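You operate a simulated robot arm through the tools that you are given. There is no shell and no other tool. Be economical: measure what you need, move in short steps, check, and stop when the job is done.

Carry out the task below with a simulated robot arm. There is one attempt and no reset: what you move stays moved.

Task
The oak tub is full: run the rest of the pulp into the yellow tub.
Fine: oak tub aside on the plank top of the crusher stand, yellow tub on the ring under the chute, zinc chute down till it stops running, then up again.

Only the result counts: the job must be done as asked and must still hold three seconds after the hand-in. Knocking over, shifting, dropping, spilling or breaking anything else fails it.

Robot
A 7-joint arm with a two-finger parallel gripper, fixed in place. Base frame: the origin is at the foot of the arm, x ahead of it, y to its left, z up. Lengths are in mm, angles in degrees, forces in N, time in s.
With the tool pointing down near the work surface it reaches from about 140 to 660 mm from the base axis. Its first joint turns from -66.0 to 66.0 degrees. Payload 2.4 kg.
The tool frame sits at the grasp point between the pads (the TCP): z along the fingers, y along the line on which they close. The tips reach 30 mm beyond it. The gripper opens to 94 mm. The fingers are 28 mm wide and 10 mm thick; the gripper's body (50 by 96 mm) begins 55 mm behind the TCP.
Orientation is that of the tool frame in the base frame, as [roll, pitch, yaw] about the fixed x, y, z axes, in that order (R = Rz(yaw) Ry(pitch) Rx(roll)). With the fingers straight down and closing along the base's y, the tool's x points along the base's -x, its y along +y and its z along -z.

Tools
- The arm moves only by the tool servo_tool. Its argument "rows" is a list of rows, each a list of 7 numbers: the shift along the base's x, y, z in mm, then the turn, a rotation vector about the base's x, y, z in degrees, then the opening, from 0 (shut) to 1 (fully open). In form: [[dx, dy, dz, rx, ry, rz, hand], ...]. A call has 1 to 20 rows; each row is the pose to reach, as a shift and turn from the pose commanded when the call began. A row lasts 0.2 s, in which the tool goes at most 50 mm and 8.6 degrees; a call with a longer step from one row to the next is refused whole, and so is a gripper value outside its range. Where a pose cannot be reached the arm comes as near as it can. A force on the tool above 90 N (or 10 N above the force at the start of the call, whichever is more), or a blocked arm, ends the call early, and 0.2 s more pass. The fingers move at their own pace (about 153 mm/s each) and stop on an object; they squeeze with about 41 N. The grip force told is the motor's: it shows also when the fingers shut on nothing. Time passes only in rows, and 0.2 s behind the last, so rows that repeat a pose let the fingers close. It gives the time, the measured TCP pose, the force on the tool (base axes), the opening and the grip force at its end, in the units of the frame above (readings bear some noise).
- Cameras (640 x 400 px; columns grow to the right, rows downward): "scene" is fixed at [35.5, 471.9, 1442.3]; the picture's right is [-0.77, -0.64, 0.00], its down [-0.37, 0.45, -0.81] and it looks along [0.52, -0.62, -0.58] (base axes); focal length 346 px, centre (320, 200). "wrist" rides on the gripper at [-37, 0, -58] in the tool frame; the picture's right is [0.00, -1.00, 0.00], its down [0.97, 0.00, -0.24] and it looks along [0.24, 0.00, 0.97] (tool axes); focal length 218 px, centre (320, 200). There is no depth. A picture from a camera that has moved, and an enlarged one, comes with that camera's place and axes in the base frame and with its lens.
- get_image(camera): a new picture of that camera. No time passes.
- inspect(camera, box): a new picture of the part [left, top, right, bottom] of that camera's present view, enlarged. No time passes.
- hand_in(): hands the job in; it is judged then, once.

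Go step by step. Nothing tells you positions but the pictures and the camera data: compare them with the known pose of the tool, close in by small moves and look again before you grip or let go. The budget is 120 turns and 68 pictures, counting those below and the enlarged ones. Unless the task says otherwise, let go and move clear before handing in, and close with one line.

The tools are called after "Request:" as name(argument=value, ...) on one line, values as JSON. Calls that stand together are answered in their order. servo_tool: Moves the arm, as the interface text tells. Its arguments: {"type":"object","properties":{"rows":{"type":"array","items":{"type":"array","items":{"type":"number"}}}},"required":["rows"]} The other tools are called the same way: get_image (camera) takes a picture; inspect (camera, box) takes an enlarged picture of a part of a camera's view; hand_in () hands the job in.

At the start:

```text
time: 0.0
tool_pos: [370.3, -61.2, 1067.0]
orientation: [-180.0, 0.1, -179.9]
wrist_force: [0.9, -0.1, -0.5]
opening: 94.0
grasp_force: 0.0
```

scene: 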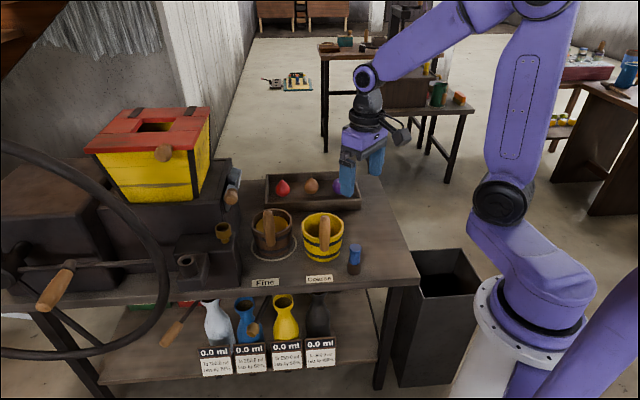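
wrist: 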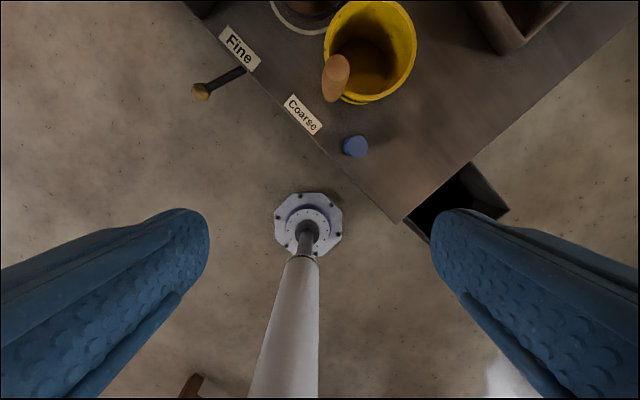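

I see the crusher stand with an oak tub on a ring and a yellow tub beside it, plus a yellow hopper. I'll look closer to find the chutes and the layout.

Request:
inspect(camera="scene", box=[160, 160, 420, 320])

Request:
inspect(camera="scene", box=[0, 90, 260, 370])

```text
2.46 times, centred on (290, 240) of scene
camera zoom: at [35.5, 471.9, 1442.3], right [-0.77, -0.64, 0.0], down [-0.37, 0.45, -0.81], along [0.52, -0.62, -0.58], focal length 853 px, centre (394, 102)
```

zoom: 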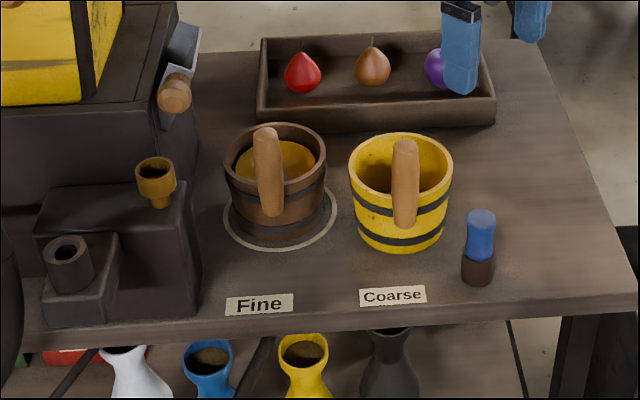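

```text
1.43 times, centred on (130, 230) of scene
camera zoom: at [35.5, 471.9, 1442.3], right [-0.77, -0.64, 0.0], down [-0.37, 0.45, -0.81], along [0.52, -0.62, -0.58], focal length 495 px, centre (591, 157)
```

zoom: 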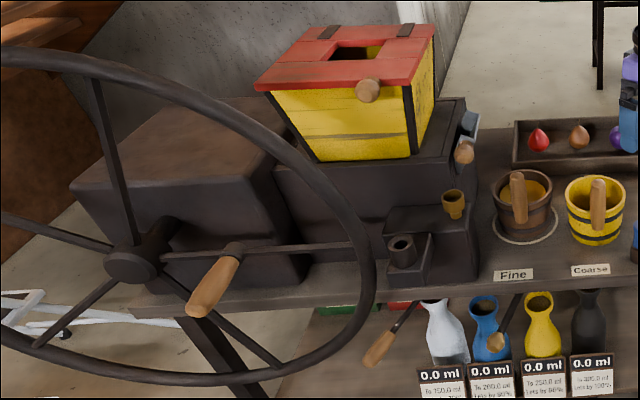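

The oak tub is at about (650,-45) and the yellow one at about (530,-128). The zinc chute is folded up against the crusher face. I'll tilt the tool forward to see it better with the wrist camera.

Request:
servo_tool(rows=[[0, 0, 0, 0, -8, 0, 1], [0, 0, 0, 0, -16, 0, 1], [0, 0, 0, 0, -24, 0, 1], [0, 0, 0, 0, -32, 0, 1], [0, 0, 0, 0, -40, 0, 1], [0, 0, 0, 0, -48, 0, 1], [0, 0, 0, 0, -56, 0, 1], [0, 0, 0, 0, -56, 0, 1]])

Request:
get_image(camera="wrist")

```text
time: 1.8
tool_pos: [408.4, -46.3, 1083.1]
orientation: [179.9, 56.0, 180.0]
wrist_force: [0.9, 0.3, 0.0]
opening: 93.9
grasp_force: 0.0
out of reach, approached as far as the arm can: row 5, 6, 7, 8
```

```text
63 pictures are left
camera wrist: at [381.3, -46.6, 1146.9], right [0.0, -1.0, 0.0], down [-0.74, 0.0, -0.67], along [0.67, 0.0, -0.74], focal length 218 px, centre (320, 200)
```

wrist: 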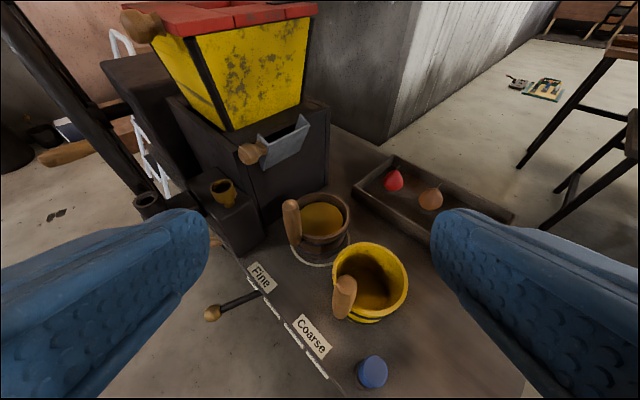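

Request:
inspect(camera="wrist", box=[190, 80, 430, 330])

```text
1.60 times, centred on (310, 205) of wrist
camera zoom: at [381.3, -46.6, 1146.9], right [0.0, -1.0, 0.0], down [-0.74, 0.0, -0.67], along [0.67, 0.0, -0.74], focal length 349 px, centre (336, 192)
```

zoom: 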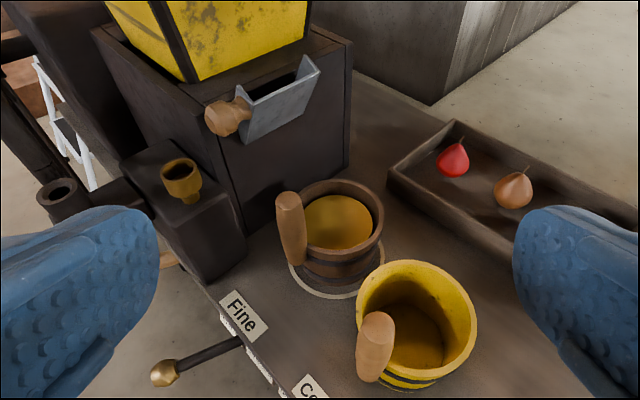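

Chute knob triangulates to about (668,69,940). The oak handle is vertical at about (616,3), z 755–878, and the oak tub centre is about (666,-52). I'll go upright again before turning the gripper so it closes along the tub's radial direction.

Request:
servo_tool(rows=[[0, 0, 0, 0, 8, 0, 1], [0, 0, 0, 0, 16, 0, 1], [0, 0, 0, 0, 24, 0, 1], [0, 0, 0, 0, 32, 0, 1], [0, 0, 0, 0, 40, 0, 1], [0, 0, 0, 0, 48, 0, 1], [0, 0, 0, 0, 56, 0, 1], [0, 0, 0, 0, 56, 0, 1]])

Request:
servo_tool(rows=[[25, 10, 0, 0, 0, 8, 1], [50, 20, 0, 0, 0, 16, 1], [75, 30, 0, 0, 0, 24, 1], [100, 40, 0, 0, 0, 32, 1], [125, 50, 0, 0, 0, 39.7, 1], [150, 60, 0, 0, 0, 39.7, 1], [150, 60, 0, 0, 0, 39.7, 1]])

Request:
get_image(camera="wrist")

```text
time: 3.6
tool_pos: [407.8, -45.7, 1082.6]
orientation: [180.0, -0.1, 179.9]
wrist_force: [-0.4, -1.1, -0.2]
opening: 93.9
grasp_force: 0.0
out of reach, approached as far as the arm can: row 3
```

```text
time: 5.2
tool_pos: [559.9, 15.4, 1083.1]
orientation: [-179.9, -0.1, -140.2]
wrist_force: [-0.2, 0.5, -1.1]
opening: 93.7
grasp_force: 0.0
```

```text
61 pictures are left
camera wrist: at [587.9, 38.6, 1141.1], right [0.64, -0.77, 0.0], down [-0.75, -0.62, 0.24], along [-0.18, -0.15, -0.97], focal length 218 px, centre (320, 200)
```

wrist: 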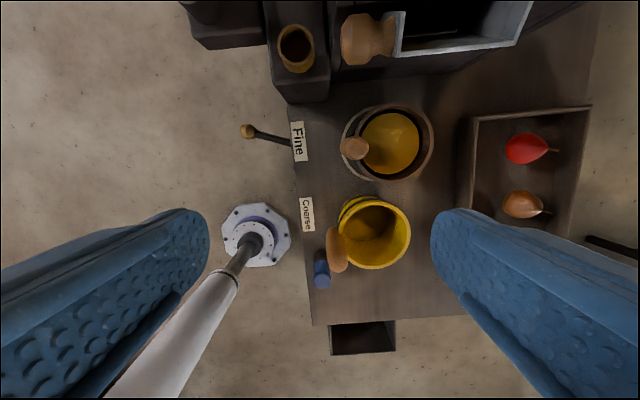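

From above the geometry agrees: oak handle at about (613,4), yellow handle at about (488,-79), chute knob at about (672,66,940). I'll flip the gripper by 180° so that the camera side faces away from the chute knob.

Request:
servo_tool(rows=[[0, 0, 0, 0, 0, -8, 1], [0, 0, 0, 0, 0, -16, 1], [0, 0, 0, 0, 0, -24, 1], [0, 0, 0, 0, 0, -32, 1], [0, 0, 0, 0, 0, -40, 1], [0, 0, 0, 0, 0, -48, 1], [0, 0, 0, 0, 0, -56, 1], [0, 0, 0, 0, 0, -64, 1], [0, 0, 0, 0, 0, -72, 1], [0, 0, 0, 0, 0, -80, 1], [0, 0, 0, 0, 0, -88, 1], [0, 0, 0, 0, 0, -90, 1]])

Request:
servo_tool(rows=[[0, 0, 0, 0, 0, -8, 1], [0, 0, 0, 0, 0, -16, 1], [0, 0, 0, 0, 0, -24, 1], [0, 0, 0, 0, 0, -32, 1], [0, 0, 0, 0, 0, -40, 1], [0, 0, 0, 0, 0, -48, 1], [0, 0, 0, 0, 0, -56, 1], [0, 0, 0, 0, 0, -64, 1], [0, 0, 0, 0, 0, -72, 1], [0, 0, 0, 0, 0, -80, 1], [0, 0, 0, 0, 0, -88, 1], [0, 0, 0, 0, 0, -90, 1], [0, 0, 0, 0, 0, -90, 1]])

```text
time: 7.8
tool_pos: [558.3, 15.3, 1082.3]
orientation: [-180.0, -0.1, 129.6]
wrist_force: [-0.2, -0.7, 0.2]
opening: 94.0
grasp_force: 0.1
```

```text
time: 10.6
tool_pos: [557.9, 15.0, 1082.5]
orientation: [179.9, 0.0, 39.6]
wrist_force: [-0.5, 0.0, -0.1]
opening: 94.1
grasp_force: 0.0
```

The flip worked. Next I'll move above the oak handle and stop with the tips just over its top.

Request:
servo_tool(rows=[[20, -4, 0, 0, 0, 0, 1], [40, -8, -20, 0, 0, 0, 1], [55, -11, -55, 0, 0, 0, 1], [55, -11, -95, 0, 0, 0, 1], [55, -11, -130, 0, 0, 0, 1], [55, -11, -152, 0, 0, 0, 1], [55, -11, -152, 0, 0, 0, 1]])

Request:
get_image(camera="wrist")

Request:
inspect(camera="scene", box=[180, 100, 440, 300])

```text
time: 12.2
tool_pos: [614.6, 3.4, 931.3]
orientation: [179.9, 0.0, 39.7]
wrist_force: [-0.3, -0.4, 0.0]
opening: 94.2
grasp_force: 0.1
```

```text
60 pictures are left
camera wrist: at [586.0, -21.0, 989.7], right [-0.64, 0.77, 0.0], down [0.75, 0.62, 0.24], along [0.19, 0.15, -0.97], focal length 218 px, centre (320, 200)
```

wrist: 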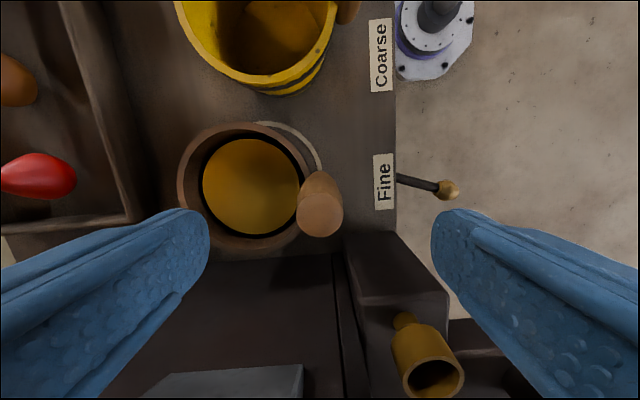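

```text
2.00 times, centred on (310, 200) of scene
camera zoom: at [35.5, 471.9, 1442.3], right [-0.77, -0.64, 0.0], down [-0.37, 0.45, -0.81], along [0.52, -0.62, -0.58], focal length 693 px, centre (340, 200)
```

zoom: 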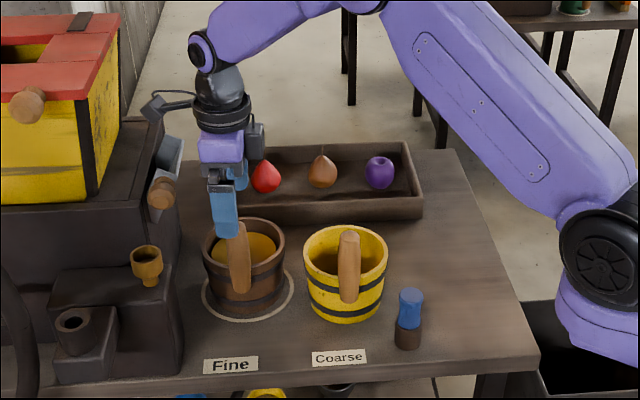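

The rear fitting on the wrist (about 80 mm off-axis) would come down onto the chute knob in this orientation. I'll go back up, flip back, and lean the tool about 15° away from the chute instead.

Request:
servo_tool(rows=[[0, 0, 40, 0, 0, 0, 1], [-15, 0, 80, 0, 0, 0, 1], [-30, 0, 120, 0, 0, 0, 1], [-40, 0, 140, 0, 0, 8, 1], [-40, 0, 140, 0, 0, 16, 1], [-40, 0, 140, 0, 0, 24, 1], [-40, 0, 140, 0, 0, 32, 1], [-40, 0, 140, 0, 0, 40, 1], [-40, 0, 140, 0, 0, 48, 1], [-40, 0, 140, 0, 0, 56, 1], [-40, 0, 140, 0, 0, 64, 1], [-40, 0, 140, 0, 0, 72, 1], [-40, 0, 140, 0, 0, 80, 1], [-40, 0, 140, 0, 0, 88, 1], [-40, 0, 140, 0, 0, 90, 1]])

Request:
servo_tool(rows=[[0, 0, 0, 0, 0, 8, 1], [0, 0, 0, 0, 0, 16, 1], [0, 0, 0, 0, 0, 24, 1], [0, 0, 0, 0, 0, 32, 1], [0, 0, 0, 0, 0, 40, 1], [0, 0, 0, 0, 0, 48, 1], [0, 0, 0, 0, 0, 56, 1], [0, 0, 0, 0, 0, 64, 1], [0, 0, 0, 0, 0, 72, 1], [0, 0, 0, 0, 0, 80, 1], [0, 0, 0, 0, 0, 88, 1], [0, 0, 0, 0, 0, 90, 1], [0, 0, 0, 0, 0, 90, 1]])

Request:
servo_tool(rows=[[10, 0, -20, 4.8, -5.8, 0, 1], [20, 0, -40, 9.6, -11.5, 0, 1], [30, 0, -80, 9.6, -11.5, 0, 1], [38, 0, -115, 9.6, -11.5, 0, 1], [38, 0, -140, 9.6, -11.5, 0, 1], [38, 0, -140, 9.6, -11.5, 0, 1]])

Request:
get_image(camera="wrist")

Request:
inspect(camera="scene", box=[180, 100, 440, 300])

```text
time: 15.4
tool_pos: [573.5, 4.8, 1072.2]
orientation: [-180.0, 0.0, 129.9]
wrist_force: [0.6, 0.9, -0.1]
opening: 94.0
grasp_force: 0.0
```

```text
time: 18.2
tool_pos: [572.4, 4.5, 1070.7]
orientation: [-180.0, 0.0, -140.3]
wrist_force: [0.1, -0.1, 0.2]
opening: 94.0
grasp_force: 0.0
```

```text
time: 19.6
tool_pos: [610.6, 3.3, 930.4]
orientation: [-180.0, 15.0, -140.3]
wrist_force: [-0.7, -0.2, -0.7]
opening: 93.9
grasp_force: 0.1
```

```text
58 pictures are left
camera wrist: at [627.0, 16.5, 996.6], right [0.64, -0.77, 0.0], down [-0.77, -0.64, -0.02], along [0.01, 0.01, -1.0], focal length 218 px, centre (320, 200)
```

wrist: 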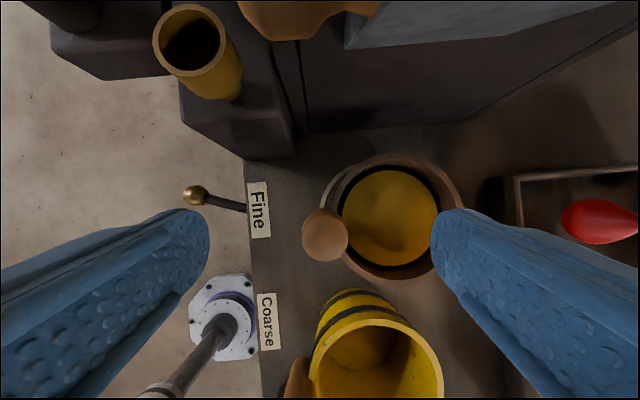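

```text
2.00 times, centred on (310, 200) of scene
camera zoom: at [35.5, 471.9, 1442.3], right [-0.77, -0.64, 0.0], down [-0.37, 0.45, -0.81], along [0.52, -0.62, -0.58], focal length 693 px, centre (340, 200)
```

zoom: 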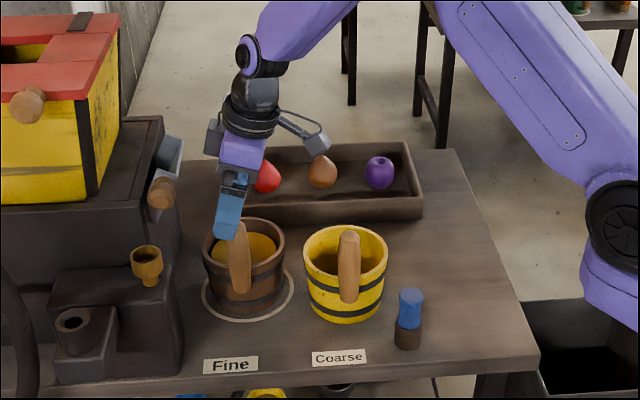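

Aligned over the handle with good clearance from the knob. Descending to z≈840 before closing.

Request:
servo_tool(rows=[[1, 0, -30, 0, 0, 0, 1], [2, 0, -60, 0, 0, 0, 1], [3, 0, -80, 0, 0, 0, 1], [3, 0, -90, 0, 0, 0, 1], [3, 0, -90, 0, 0, 0, 1]])

Request:
get_image(camera="wrist")

Request:
inspect(camera="scene", box=[210, 120, 370, 280])

```text
time: 20.8
tool_pos: [614.8, 3.9, 840.5]
orientation: [180.0, 14.9, -140.3]
wrist_force: [0.6, 0.0, -0.3]
opening: 94.1
grasp_force: 0.1
```

```text
56 pictures are left
camera wrist: at [631.2, 16.8, 906.7], right [0.64, -0.77, 0.0], down [-0.77, -0.64, -0.02], along [0.01, 0.01, -1.0], focal length 218 px, centre (320, 200)
```

wrist: 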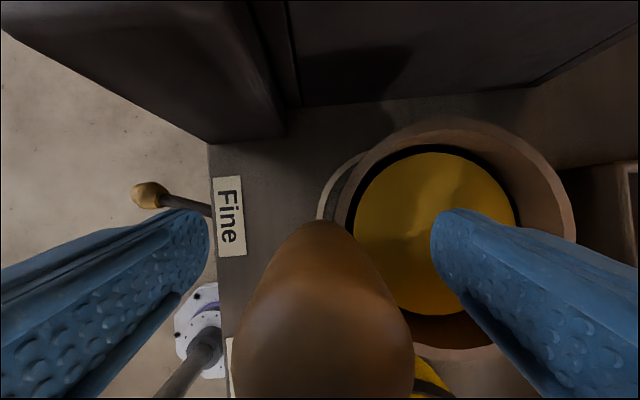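

```text
2.50 times, centred on (290, 200) of scene
camera zoom: at [35.5, 471.9, 1442.3], right [-0.77, -0.64, 0.0], down [-0.37, 0.45, -0.81], along [0.52, -0.62, -0.58], focal length 866 px, centre (395, 200)
```

zoom: 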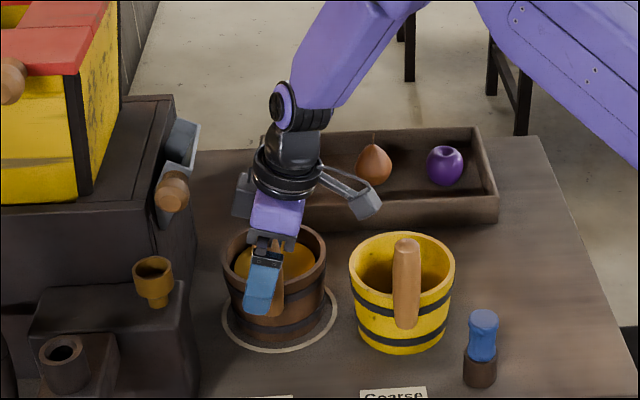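

The handle is centred between the fingers. Closing on it.

Request:
servo_tool(rows=[[0, 0, 0, 0, 0, 0, 0.5], [0, 0, 0, 0, 0, 0, 0.2], [0, 0, 0, 0, 0, 0, 0], [0, 0, 0, 0, 0, 0, 0]])

Request:
servo_tool(rows=[[0, 0, 4, 0, 0, 0, 0], [0, 0, 8, 0, 0, 0, 0], [0, 0, 12, 0, 0, 0, 0], [0, 0, 12, 0, 0, 0, 0]])

Request:
inspect(camera="scene", box=[210, 120, 370, 280])

```text
time: 21.8
tool_pos: [614.2, 3.5, 840.4]
orientation: [-180.0, 14.9, -140.3]
wrist_force: [0.3, -0.8, 0.6]
opening: 30.2
grasp_force: 41.3
```

```text
time: 22.8
tool_pos: [614.8, 3.6, 852.8]
orientation: [179.8, 14.9, -140.3]
wrist_force: [-0.7, 0.4, -3.5]
opening: 30.2
grasp_force: 40.4
```

```text
2.50 times, centred on (290, 200) of scene
camera zoom: at [35.6, 471.9, 1442.3], right [-0.77, -0.64, 0.0], down [-0.37, 0.45, -0.81], along [0.52, -0.62, -0.58], focal length 866 px, centre (395, 200)
```

zoom: 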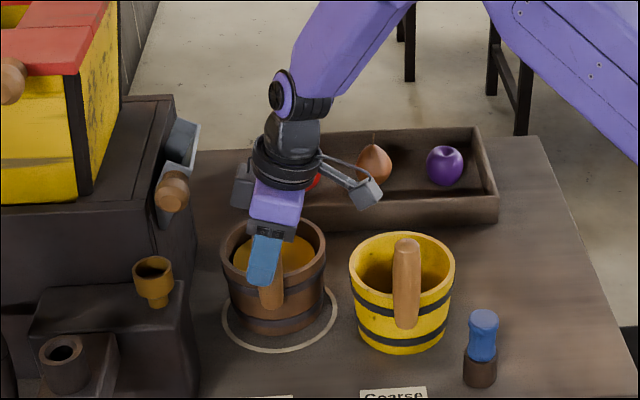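

The tub (about 0.35 kg) is lifted and level. I'll raise it well above the yellow handle, then carry it to the free right part of the plank.

Request:
servo_tool(rows=[[0, 0, 20, 0, 0, 0, 0], [0, 0, 45, 0, 0, 0, 0], [0, 0, 75, 0, 0, 0, 0], [0, 0, 105, 0, 0, 0, 0], [0, 0, 135, 0, 0, 0, 0], [0, 0, 160, 0, 0, 0, 0], [0, 0, 175, 0, 0, 0, 0], [0, 0, 180, 0, 0, 0, 0], [0, 0, 180, 0, 0, 0, 0]])

Request:
get_image(camera="scene")

```text
time: 24.8
tool_pos: [615.7, 4.1, 1033.4]
orientation: [180.0, 15.1, -140.3]
wrist_force: [0.1, 0.1, -2.3]
opening: 30.2
grasp_force: 41.3
```

```text
53 pictures are left
```

scene: 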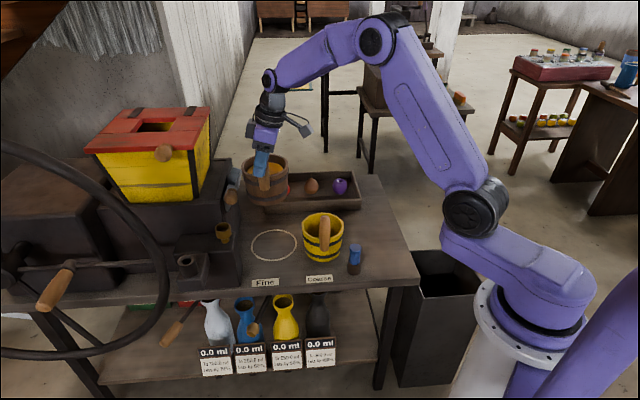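

Level and stable. Carrying it across to above the free spot.

Request:
servo_tool(rows=[[-3, -4, 8, 0, 0, 0, 0], [-10, -12, 18, 0, 0, 0, 0], [-23, -27, 25, 0, 0, 0, 0], [-40, -48, 25, 0, 0, 0, 0], [-58, -69, 25, 0, 0, 0, 0], [-76, -90, 25, 0, 0, 0, 0], [-94, -112, 25, 0, 0, 0, 0], [-112, -133, 25, 0, 0, 0, 0], [-130, -155, 25, 0, 0, 0, 0], [-148, -176, 25, 0, 0, 0, 0], [-165, -197, 25, 0, 0, 0, 0], [-180, -214, 25, 0, 0, 0, 0], [-191, -227, 25, 0, 0, 0, 0], [-197, -235, 25, 0, 0, 0, 0], [-199, -237, 25, 0, 0, 0, 0], [-199, -237, 25, 0, 0, 0, 0]])

Request:
get_image(camera="scene")

Request:
get_image(camera="wrist")

```text
time: 28.2
tool_pos: [416.0, -233.1, 1057.8]
orientation: [180.0, 15.0, -140.3]
wrist_force: [-0.1, -0.9, -4.2]
opening: 29.8
grasp_force: 41.4
```

```text
52 pictures are left
```

scene: 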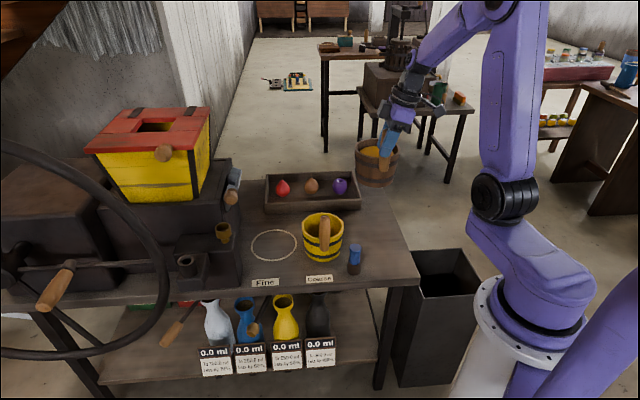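

```text
51 pictures are left
camera wrist: at [432.0, -220.8, 1124.2], right [0.64, -0.77, 0.0], down [-0.77, -0.64, -0.02], along [0.01, 0.01, -1.0], focal length 218 px, centre (320, 200)
```

wrist: 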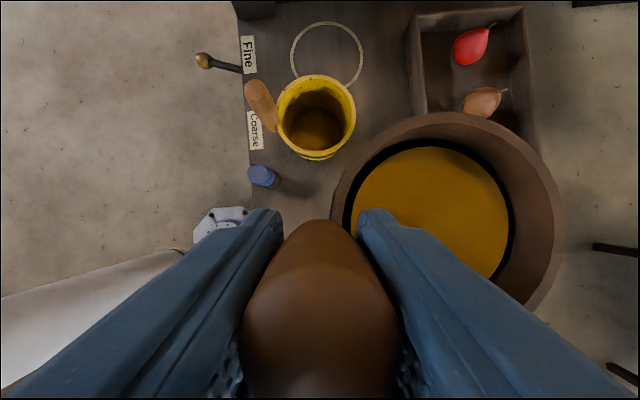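

The spot below is clear: the tub will land near (464,-283), off the edge, the tray and the blue item. Lowering.

Request:
servo_tool(rows=[[0, 0, -10, 0, 0, 0, 0], [0, 0, -30, 0, 0, 0, 0], [0, 0, -60, 0, 0, 0, 0], [0, 0, -90, 0, 0, 0, 0], [0, 0, -120, 0, 0, 0, 0], [0, 0, -150, 0, 0, 0, 0], [0, 0, -175, 0, 0, 0, 0], [0, 0, -190, 0, 0, 0, 0], [0, 0, -200, 0, 0, 0, 0], [0, 0, -205, 0, 0, 0, 0], [0, 0, -205, 0, 0, 0, 0]])

Request:
inspect(camera="scene", box=[280, 140, 440, 300])

```text
time: 30.6
tool_pos: [414.2, -233.0, 853.4]
orientation: [-179.9, 15.1, -140.3]
wrist_force: [-0.2, -0.4, -3.8]
opening: 29.8
grasp_force: 41.0
```

```text
2.50 times, centred on (360, 220) of scene
camera zoom: at [35.6, 471.8, 1442.3], right [-0.77, -0.64, 0.0], down [-0.37, 0.45, -0.81], along [0.52, -0.62, -0.58], focal length 866 px, centre (220, 150)
```

zoom: 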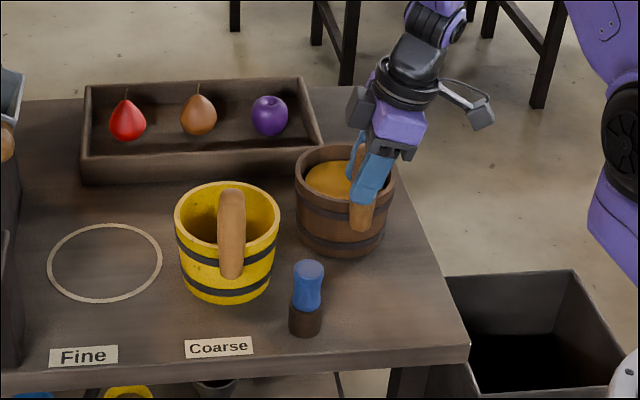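

The position is good. Lowering the last 12 mm slowly.

Request:
servo_tool(rows=[[0, 0, -4, 0, 0, 0, 0], [0, 0, -8, 0, 0, 0, 0], [0, 0, -10, 0, 0, 0, 0], [0, 0, -12, 0, 0, 0, 0], [0, 0, -12.5, 0, 0, 0, 0], [0, 0, -12.5, 0, 0, 0, 0]])

```text
time: 32.0
tool_pos: [416.3, -232.6, 841.7]
orientation: [-179.9, 15.0, -140.1]
wrist_force: [-0.4, 4.7, 30.5]
opening: 29.9
grasp_force: 40.1
```

It's on the plank, pressing slightly. I'll ease up and open.

Request:
servo_tool(rows=[[0, 0, 1, 0, 0, 0, 0], [0, 0, 1, 0, 0, 0, 0.1], [0, 0, 1, 0, 0, 0, 0.4], [0, 0, 1, 0, 0, 0, 0.7], [0, 0, 1, 0, 0, 0, 0.9], [0, 0, 1, 0, 0, 0, 0.9]])

Request:
get_image(camera="wrist")

```text
time: 33.4
tool_pos: [415.7, -232.9, 841.1]
orientation: [180.0, 15.0, -140.3]
wrist_force: [0.5, 0.9, -0.6]
opening: 84.7
grasp_force: 0.2
```

```text
49 pictures are left
camera wrist: at [431.9, -220.2, 907.7], right [0.64, -0.77, 0.0], down [-0.77, -0.64, -0.02], along [0.01, 0.01, -1.0], focal length 218 px, centre (320, 200)
```

wrist: 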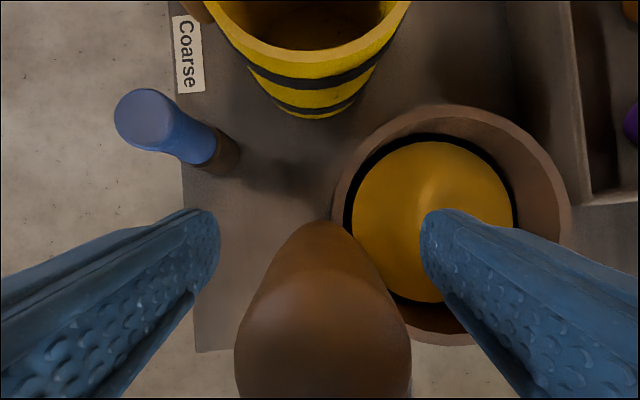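

The oak tub stands released. Going up and over to the yellow handle, near (488,-79).

Request:
servo_tool(rows=[[0, 0, 20, 0, 0, 0, 1], [0, 0, 60, 0, 0, 0, 1], [0, 0, 100, 0, 0, 0, 1], [18, 38, 100, 0, 0, 0, 1], [36, 76, 100, 0, 0, 0, 1], [54, 114, 100, 0, 0, 0, 1], [72, 152, 100, 0, 0, 0, 1], [72, 152, 100, 0, 0, 0, 1]])

Request:
get_image(camera="wrist")

Request:
get_image(camera="scene")

```text
time: 35.2
tool_pos: [487.7, -80.5, 942.1]
orientation: [180.0, 15.0, -140.3]
wrist_force: [-0.7, -0.6, -0.2]
opening: 94.1
grasp_force: 0.1
```

```text
48 pictures are left
camera wrist: at [504.1, -68.2, 1008.2], right [0.64, -0.77, 0.0], down [-0.77, -0.64, -0.02], along [0.01, 0.01, -1.0], focal length 218 px, centre (320, 200)
```

wrist: 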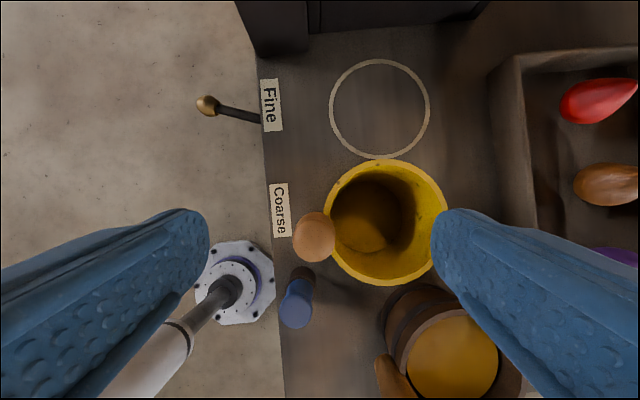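

```text
47 pictures are left
```

scene: 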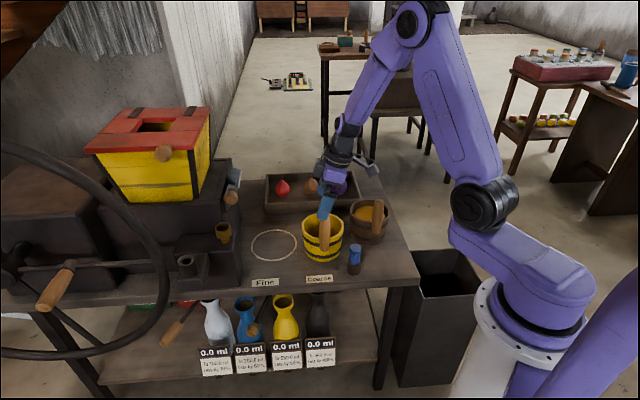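

The yellow handle is centred between the fingers. The ring centre is about (664,-45) and the yellow tub centre about (534,-133), so it needs to shift by about (+129,+88). Descending and gripping.

Request:
servo_tool(rows=[[0, 1, -35, 0, 0, 0, 1], [0, 1, -70, 0, 0, 0, 1], [0, 1, -90, 0, 0, 0, 1], [0, 1, -101, 0, 0, 0, 1], [0, 1, -101, 0, 0, 0, 1], [0, 1, -101, 0, 0, 0, 0.4], [0, 1, -101, 0, 0, 0, 0], [0, 1, -101, 0, 0, 0, 0], [0, 1, -101, 0, 0, 0, 0]])

Request:
servo_tool(rows=[[0, 0, 5, 0, 0, 0, 0], [0, 0, 13, 0, 0, 0, 0], [0, 0, 20, 0, 0, 0, 0], [0, 0, 25, 0, 0, 0, 0], [0, 0, 25, 0, 0, 0, 0]])

Request:
inspect(camera="scene", box=[210, 140, 410, 300])

```text
time: 37.2
tool_pos: [487.3, -80.4, 840.9]
orientation: [180.0, 15.0, -140.3]
wrist_force: [0.4, 0.6, 0.4]
opening: 30.4
grasp_force: 41.0
```

```text
time: 38.4
tool_pos: [487.4, -79.2, 865.7]
orientation: [179.9, 15.0, -140.3]
wrist_force: [-1.0, -0.5, -3.8]
opening: 30.1
grasp_force: 41.2
```

```text
2.50 times, centred on (310, 220) of scene
camera zoom: at [35.6, 471.9, 1442.3], right [-0.77, -0.64, 0.0], down [-0.37, 0.45, -0.81], along [0.52, -0.62, -0.58], focal length 866 px, centre (345, 150)
```

zoom: 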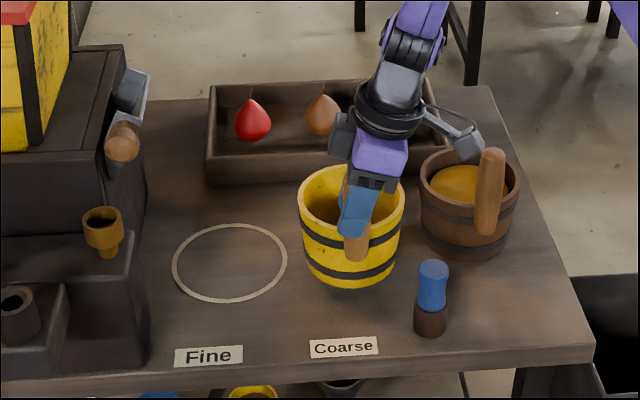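

Lifted cleanly. Carrying it over to the ring.

Request:
servo_tool(rows=[[5, 3.4, 0, 0, 0, 0, 0], [15, 10.2, 0, 0, 0, 0, 0], [30, 20.5, 0, 0, 0, 0, 0], [47, 32, 0, 0, 0, 0, 0], [64, 43.7, 0, 0, 0, 0, 0], [81, 55.3, 0, 0, 0, 0, 0], [98, 66.9, 0, 0, 0, 0, 0], [113, 77, 0, 0, 0, 0, 0], [123, 84, 0, 0, 0, 0, 0], [128, 87, 0, 0, 0, 0, 0], [128, 87, 0, 0, 0, 0, 0]])

Request:
inspect(camera="scene", box=[190, 140, 350, 300])

Request:
get_image(camera="wrist")

```text
time: 40.8
tool_pos: [614.1, 7.7, 865.9]
orientation: [179.9, 15.0, -140.3]
wrist_force: [-0.9, 0.2, -2.9]
opening: 30.1
grasp_force: 41.1
```

```text
2.50 times, centred on (270, 220) of scene
camera zoom: at [35.6, 471.9, 1442.3], right [-0.77, -0.64, 0.0], down [-0.37, 0.45, -0.81], along [0.52, -0.62, -0.58], focal length 866 px, centre (445, 150)
```

zoom: 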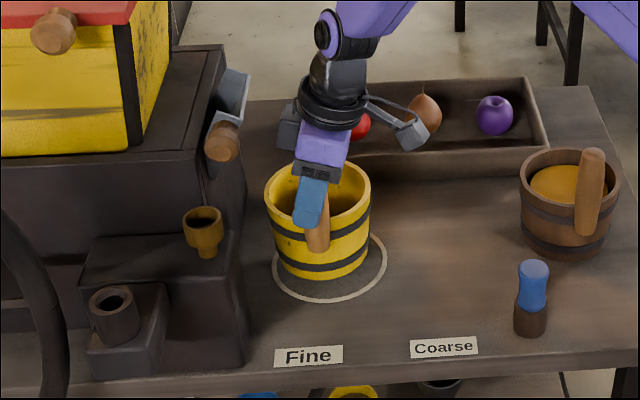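

```text
44 pictures are left
camera wrist: at [631.3, 20.2, 931.7], right [0.64, -0.77, 0.0], down [-0.77, -0.64, -0.02], along [0.01, 0.01, -1.0], focal length 218 px, centre (320, 200)
```

wrist: 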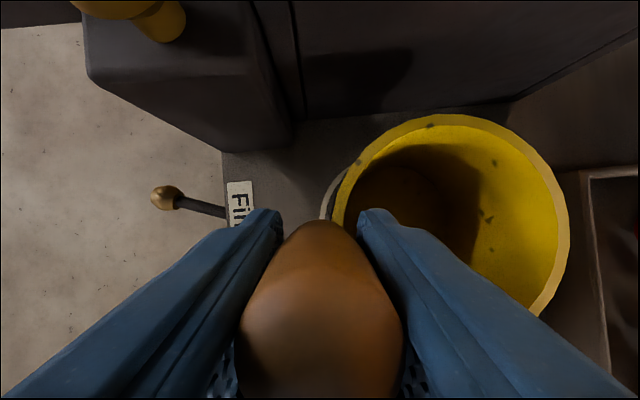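

Nearly centred over the ring. Lowering most of the way, then re-checking the centring.

Request:
servo_tool(rows=[[0, 0, -5, 0, 0, 0, 0], [0, 0, -12, 0, 0, 0, 0], [0, 0, -18, 0, 0, 0, 0], [0, 0, -21, 0, 0, 0, 0], [0, 0, -21, 0, 0, 0, 0]])

Request:
inspect(camera="scene", box=[220, 180, 320, 270])

```text
time: 42.0
tool_pos: [615.3, 7.2, 844.8]
orientation: [179.9, 15.0, -140.2]
wrist_force: [0.7, 0.3, -4.2]
opening: 30.1
grasp_force: 40.7
```

```text
4.44 times, centred on (270, 225) of scene
camera zoom: at [35.6, 471.9, 1442.3], right [-0.77, -0.64, 0.0], down [-0.37, 0.45, -0.81], along [0.52, -0.62, -0.58], focal length 1540 px, centre (542, 89)
```

zoom: 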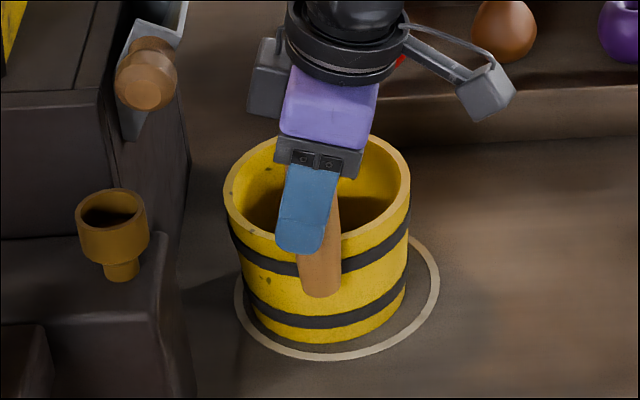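

The tub sits about 7 mm left and slightly near of the ring centre. I'll correct by (-2,-8), lower and set it down.

Request:
servo_tool(rows=[[-1, -4, 0, 0, 0, 0, 0], [-2, -8, 0, 0, 0, 0, 0], [-2, -8, -2, 0, 0, 0, 0], [-2, -8, -3.5, 0, 0, 0, 0], [-2, -8, -3.8, 0, 0, 0, 0], [-2, -8, -3.8, 0, 0, 0, 0]])

Request:
inspect(camera="scene", box=[220, 180, 320, 270])

```text
time: 43.4
tool_pos: [614.3, -1.5, 842.4]
orientation: [-179.8, 15.2, -140.3]
wrist_force: [-10.4, -0.1, 31.0]
opening: 30.0
grasp_force: 40.8
```

```text
4.44 times, centred on (270, 225) of scene
camera zoom: at [34.7, 471.9, 1442.3], right [-0.77, -0.64, 0.0], down [-0.37, 0.45, -0.81], along [0.52, -0.62, -0.58], focal length 1540 px, centre (542, 89)
```

zoom: 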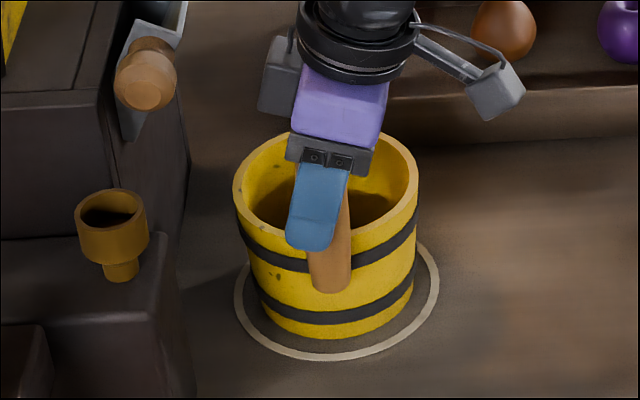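

Centred on the ring. Releasing and rising.

Request:
servo_tool(rows=[[0, 0, 1, 0, 0, 0, 0], [0, 0, 1, 0, 0, 0, 0.1], [0, 0, 1, 0, 0, 0, 0.4], [0, 0, 1, 0, 0, 0, 0.7], [0, 0, 1, 0, 0, 0, 1], [0, 0, 1, 0, 0, 0, 1], [0, 0, 20, 0, 0, 0, 1], [0, 0, 60, 0, 0, 0, 1], [0, 0, 100, 0, 0, 0, 1], [0, 0, 140, 0, 0, 0, 1], [0, 0, 180, 0, 0, 0, 1], [0, 0, 200, 0, 0, 0, 1]])

Request:
inspect(camera="scene", box=[190, 140, 330, 270])

Request:
get_image(camera="wrist")

```text
time: 46.0
tool_pos: [613.7, -0.8, 1041.6]
orientation: [-180.0, 15.0, -140.3]
wrist_force: [0.1, 0.6, 0.8]
opening: 93.8
grasp_force: 0.0
```

```text
3.08 times, centred on (260, 205) of scene
camera zoom: at [35.5, 471.9, 1442.3], right [-0.77, -0.64, 0.0], down [-0.37, 0.45, -0.81], along [0.52, -0.62, -0.58], focal length 1066 px, centre (505, 185)
```

zoom: 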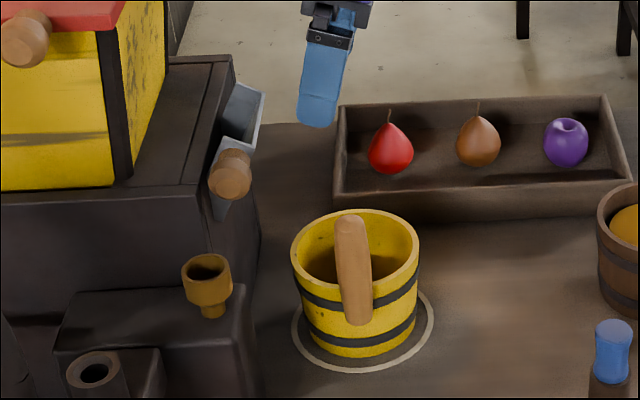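

```text
40 pictures are left
camera wrist: at [629.1, 12.2, 1107.4], right [0.64, -0.77, 0.0], down [-0.77, -0.64, -0.02], along [0.01, 0.01, -1.0], focal length 218 px, centre (320, 200)
```

wrist: 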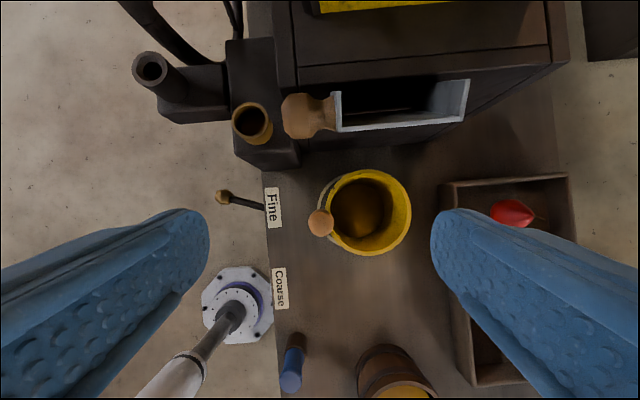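

Request:
inspect(camera="wrist", box=[220, 60, 500, 260])

Request:
inspect(camera="scene", box=[210, 150, 270, 220])

```text
2.00 times, centred on (360, 160) of wrist
camera zoom: at [629.1, 12.2, 1107.4], right [0.64, -0.77, 0.0], down [-0.77, -0.64, -0.02], along [0.01, 0.01, -1.0], focal length 436 px, centre (240, 280)
```

zoom: 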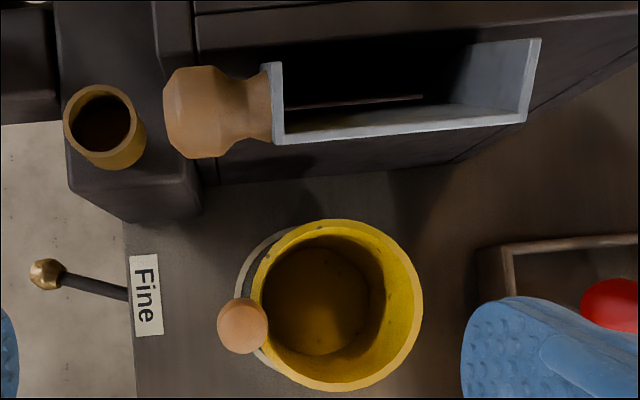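

```text
5.71 times, centred on (240, 185) of scene
camera zoom: at [35.5, 471.9, 1442.3], right [-0.77, -0.64, 0.0], down [-0.37, 0.45, -0.81], along [0.52, -0.62, -0.58], focal length 1980 px, centre (777, 286)
```

zoom: 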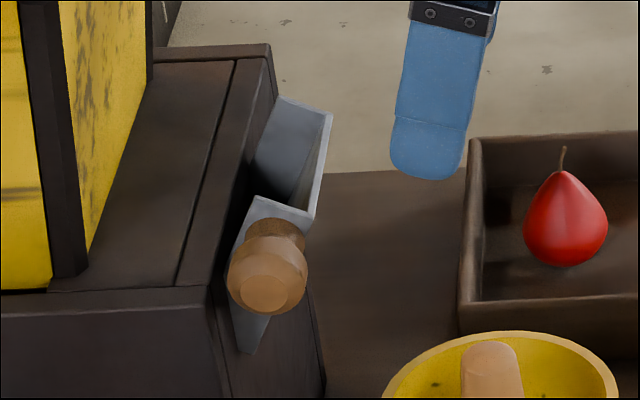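

The knob's downward swing (about 76 mm radius around the hinge) would pass within a few mm of the yellow handle. So I'll re-grip the tub and turn it about 60° on the ring, with the handle to the front-right.

Request:
servo_tool(rows=[[0, 0, -40, 0, 0, 0, 1], [0, 0, -80, 0, 0, 0, 1], [0, 0, -120, 0, 0, 0, 1], [0, 0, -155, 0, 0, 0, 1], [0, 0, -185, 0, 0, 0, 1], [0, 0, -200, 0, 0, 0, 1], [0, 0, -200, 0, 0, 0, 0.4], [0, 0, -200, 0, 0, 0, 0], [0, 0, -200, 0, 0, 0, 0], [0, 0, -200, 0, 0, 0, 0]])

Request:
servo_tool(rows=[[0, 0, 4, 0, 0, 0, 0], [0, 0, 8, 0, 0, 0, 0], [0, 0, 8, 0, 0, 0, 0], [-6.6, -7.8, 8, 0, 0, 8, 0], [-12.1, -16.4, 8, 0, 0, 16, 0], [-16.3, -25.8, 8, 0, 0, 24, 0], [-19.3, -35.6, 8, 0, 0, 32, 0], [-20.8, -45.7, 8, 0, 0, 40, 0], [-20.9, -55.9, 8, 0, 0, 48, 0], [-19.4, -66.1, 8, 0, 0, 56, 0], [-18.3, -71.1, 8, 0, 0, 60, 0], [-20.3, -66.3, 8, 0, 0, 60, 0], [-20.3, -66.3, 6, 0, 0, 60, 0], [-20.3, -66.3, 6, 0, 0, 60, 0]])

Request:
inspect(camera="scene", box=[220, 180, 320, 270])

```text
time: 48.2
tool_pos: [613.2, 0.5, 841.7]
orientation: [180.0, 15.0, -140.4]
wrist_force: [-0.1, 0.6, 0.1]
opening: 30.1
grasp_force: 40.8
```

```text
time: 51.2
tool_pos: [592.5, -66.3, 846.3]
orientation: [-179.9, 15.0, -80.2]
wrist_force: [-0.1, -0.4, -3.0]
opening: 30.2
grasp_force: 40.7
```

```text
4.44 times, centred on (270, 225) of scene
camera zoom: at [35.6, 471.9, 1442.3], right [-0.77, -0.64, 0.0], down [-0.37, 0.45, -0.81], along [0.52, -0.62, -0.58], focal length 1540 px, centre (542, 89)
```

zoom: 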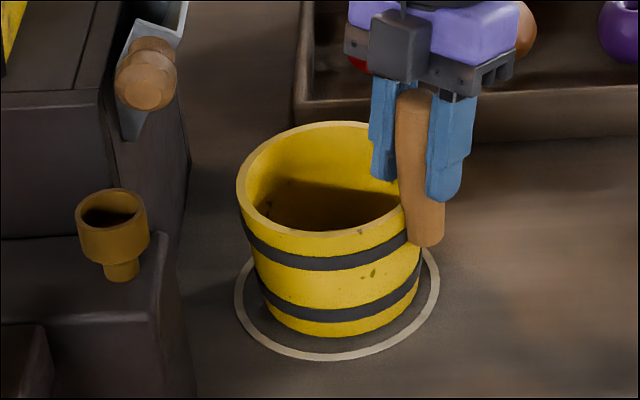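

Well centred on the ring with the handle out of the way. Lowering, releasing and rising.

Request:
servo_tool(rows=[[0, 0, -2, 0, 0, 0, 0], [0, 0, -4, 0, 0, 0, 0], [0, 0, -4.8, 0, 0, 0, 0], [0, 0, -4.8, 0, 0, 0, 0], [0, 0, -4.5, 0, 0, 0, 0.1], [0, 0, -4.5, 0, 0, 0, 0.4], [0, 0, -4.5, 0, 0, 0, 0.8], [0, 0, -4.5, 0, 0, 0, 1], [0, 0, -4.5, 0, 0, 0, 1], [0, 0, 20, 0, 0, 0, 1], [0, 0, 60, 0, 0, 0, 1], [0, 0, 105, 0, 0, 0, 1], [0, 0, 150, 0, 0, 0, 1], [0, 0, 200, 0, 0, 0, 1], [0, 0, 230, 0, 0, 0, 1]])

Request:
inspect(camera="scene", box=[190, 140, 330, 270])

```text
time: 54.4
tool_pos: [592.4, -67.9, 1076.7]
orientation: [179.9, 15.0, -80.2]
wrist_force: [0.3, 0.2, 0.5]
opening: 93.6
grasp_force: 0.0
```

```text
3.08 times, centred on (260, 205) of scene
camera zoom: at [35.5, 471.9, 1442.3], right [-0.77, -0.64, 0.0], down [-0.37, 0.45, -0.81], along [0.52, -0.62, -0.58], focal length 1066 px, centre (505, 185)
```

zoom: 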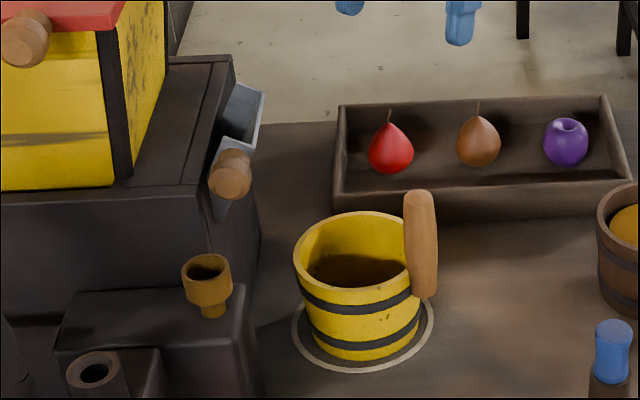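

The tub is set. Now I'll reorient the gripper to close across the chute knob: untilt, then yaw 30°, then lean the top away from the crusher, moving towards the knob from above.

Request:
servo_tool(rows=[[0, 20, 0, -7.4, -1.3, 0, 1], [0, 40, 0, -14.8, -2.55, 0, 1], [0, 40, 0, -14.8, -2.55, 0, 1]])

Request:
servo_tool(rows=[[8, 20, 0, 0, 0, 8, 1], [16, 40, 0, 0, 0, 16, 1], [24, 60, 0, 0, 0, 24, 1], [32, 80, 0, 0, 0, 30, 1], [32, 80, 0, 0, 0, 30, 1]])

Request:
servo_tool(rows=[[15, 10, 0, 4.8, -5.8, 0, 1], [30, 20, 0, 9.6, -11.5, 0, 1], [36, 22, 0, 9.6, -11.5, 0, 1], [36, 22, 0, 9.6, -11.5, 0, 1]])

Request:
get_image(camera="wrist")

Request:
inspect(camera="scene", box=[150, 60, 350, 220])

```text
time: 55.2
tool_pos: [594.1, -27.8, 1076.4]
orientation: [-179.9, -0.2, -80.2]
wrist_force: [-0.7, -0.1, 0.4]
opening: 94.0
grasp_force: 0.1
```

```text
time: 56.4
tool_pos: [625.5, 53.5, 1076.7]
orientation: [-180.0, 0.0, -50.3]
wrist_force: [0.2, 0.6, 0.3]
opening: 93.7
grasp_force: 0.1
```

```text
time: 57.4
tool_pos: [661.3, 75.8, 1076.6]
orientation: [-165.0, -0.1, -50.3]
wrist_force: [-0.7, 0.4, 0.1]
opening: 93.9
grasp_force: 0.0
```

```text
35 pictures are left
camera wrist: at [626.2, 93.0, 1133.1], right [0.74, 0.62, 0.26], down [0.57, -0.79, 0.23], along [0.35, -0.02, -0.94], focal length 218 px, centre (320, 200)
```

wrist: 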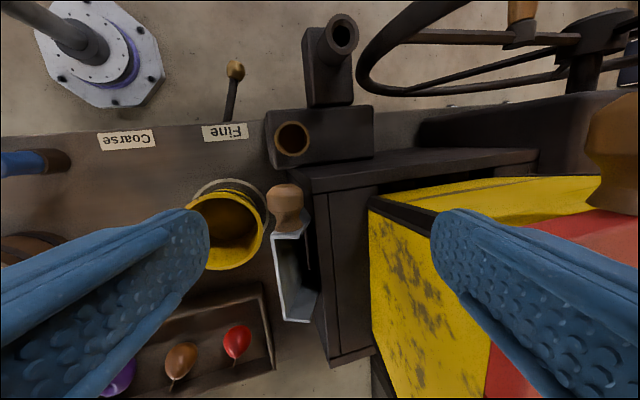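

```text
2.50 times, centred on (250, 140) of scene
camera zoom: at [35.5, 471.9, 1442.3], right [-0.77, -0.64, 0.0], down [-0.37, 0.45, -0.81], along [0.52, -0.62, -0.58], focal length 866 px, centre (495, 350)
```

zoom: 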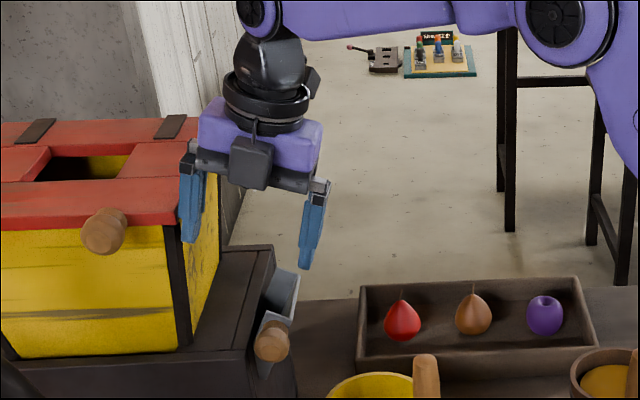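

The gripper is aligned over the knob. I'll narrow the opening to clear the hopper and crusher top (z≈922), and descend partway.

Request:
servo_tool(rows=[[-3, 1, 0, 0, 0, 0, 0.7], [-6, 2, 0, 0, 0, 0, 0.62], [-6, 2, -25, 0, 0, 0, 0.62], [-6, 2, -55, 0, 0, 0, 0.62], [-6, 2, -85, 0, 0, 0, 0.62], [-6, 2, -85, 0, 0, 0, 0.62]])

Request:
get_image(camera="wrist")

Request:
inspect(camera="scene", box=[180, 110, 300, 210])

```text
time: 58.8
tool_pos: [654.6, 76.1, 991.3]
orientation: [-165.0, 0.0, -50.2]
wrist_force: [0.2, -0.3, 0.2]
opening: 58.4
grasp_force: 0.1
```

```text
33 pictures are left
camera wrist: at [620.1, 94.2, 1047.7], right [0.74, 0.62, 0.26], down [0.57, -0.79, 0.23], along [0.35, -0.02, -0.94], focal length 218 px, centre (320, 200)
```

wrist: 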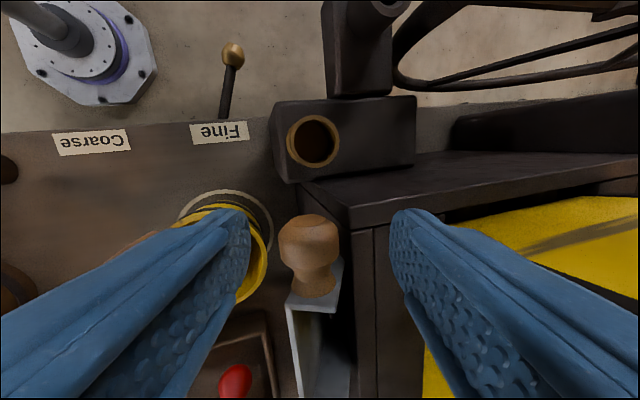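

```text
4.00 times, centred on (240, 160) of scene
camera zoom: at [35.5, 471.9, 1442.3], right [-0.77, -0.64, 0.0], down [-0.37, 0.45, -0.81], along [0.52, -0.62, -0.58], focal length 1386 px, centre (640, 360)
```

zoom: 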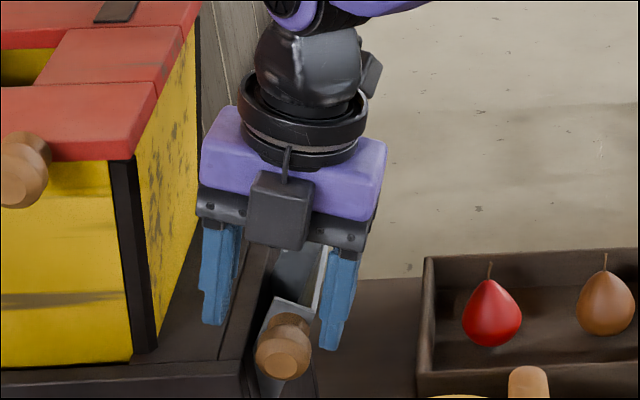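

The knob ball is centred at about (668,71,941). Adjusting slightly inward and descending to z≈950, where the crusher-side fingertip clears the crusher top.

Request:
servo_tool(rows=[[4, -1, -5, 0, 0, 0, 0.62], [7, -2.3, -20, 0, 0, 0, 0.62], [7, -2.3, -35, 0, 0, 0, 0.62], [7, -2.3, -41, 0, 0, 0, 0.62], [7, -2.3, -41, 0, 0, 0, 0.62]])

Request:
get_image(camera="wrist")

Request:
inspect(camera="scene", box=[200, 150, 280, 220])

```text
time: 60.0
tool_pos: [662.6, 75.3, 953.5]
orientation: [-164.7, -0.1, -50.3]
wrist_force: [-11.1, -1.8, 25.4]
opening: 56.9
grasp_force: 0.0
```

```text
31 pictures are left
camera wrist: at [627.7, 92.9, 1009.9], right [0.74, 0.62, 0.26], down [0.57, -0.79, 0.23], along [0.35, -0.02, -0.94], focal length 218 px, centre (320, 200)
```

wrist: 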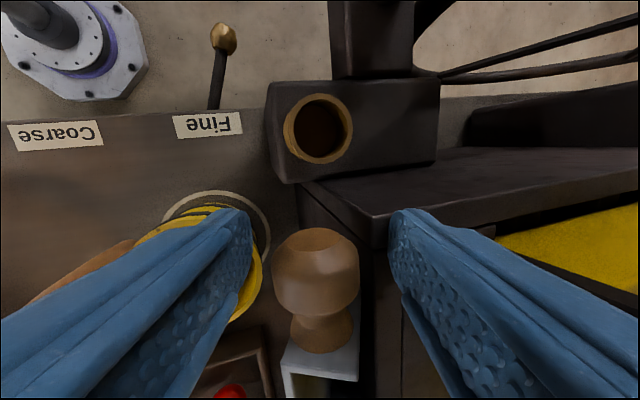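

```text
5.71 times, centred on (240, 185) of scene
camera zoom: at [34.6, 471.8, 1442.3], right [-0.77, -0.64, 0.0], down [-0.37, 0.45, -0.81], along [0.52, -0.62, -0.58], focal length 1980 px, centre (777, 286)
```

zoom: 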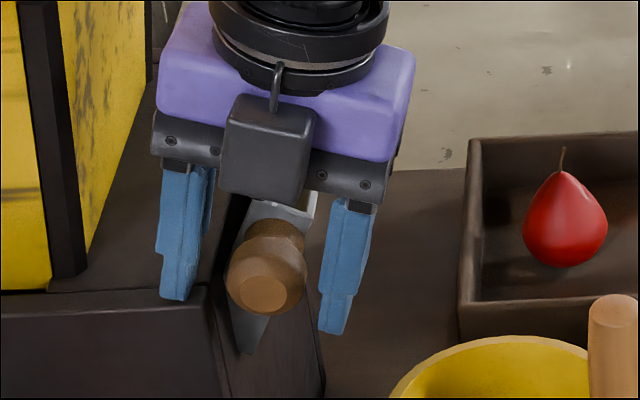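

The crusher-side tip just touched the crusher top (25 N), so I'll back off upward 7 mm and close from there.

Request:
servo_tool(rows=[[0, 0, 5, 0, 0, 0, 0.62], [0, 0, 10, 0, 0, 0, 0.62], [0, 0, 10, 0, 0, 0, 0.62]])

```text
time: 60.8
tool_pos: [661.4, 74.0, 959.9]
orientation: [-165.1, 0.0, -50.2]
wrist_force: [-0.8, 0.3, 0.0]
opening: 58.1
grasp_force: 0.0
```

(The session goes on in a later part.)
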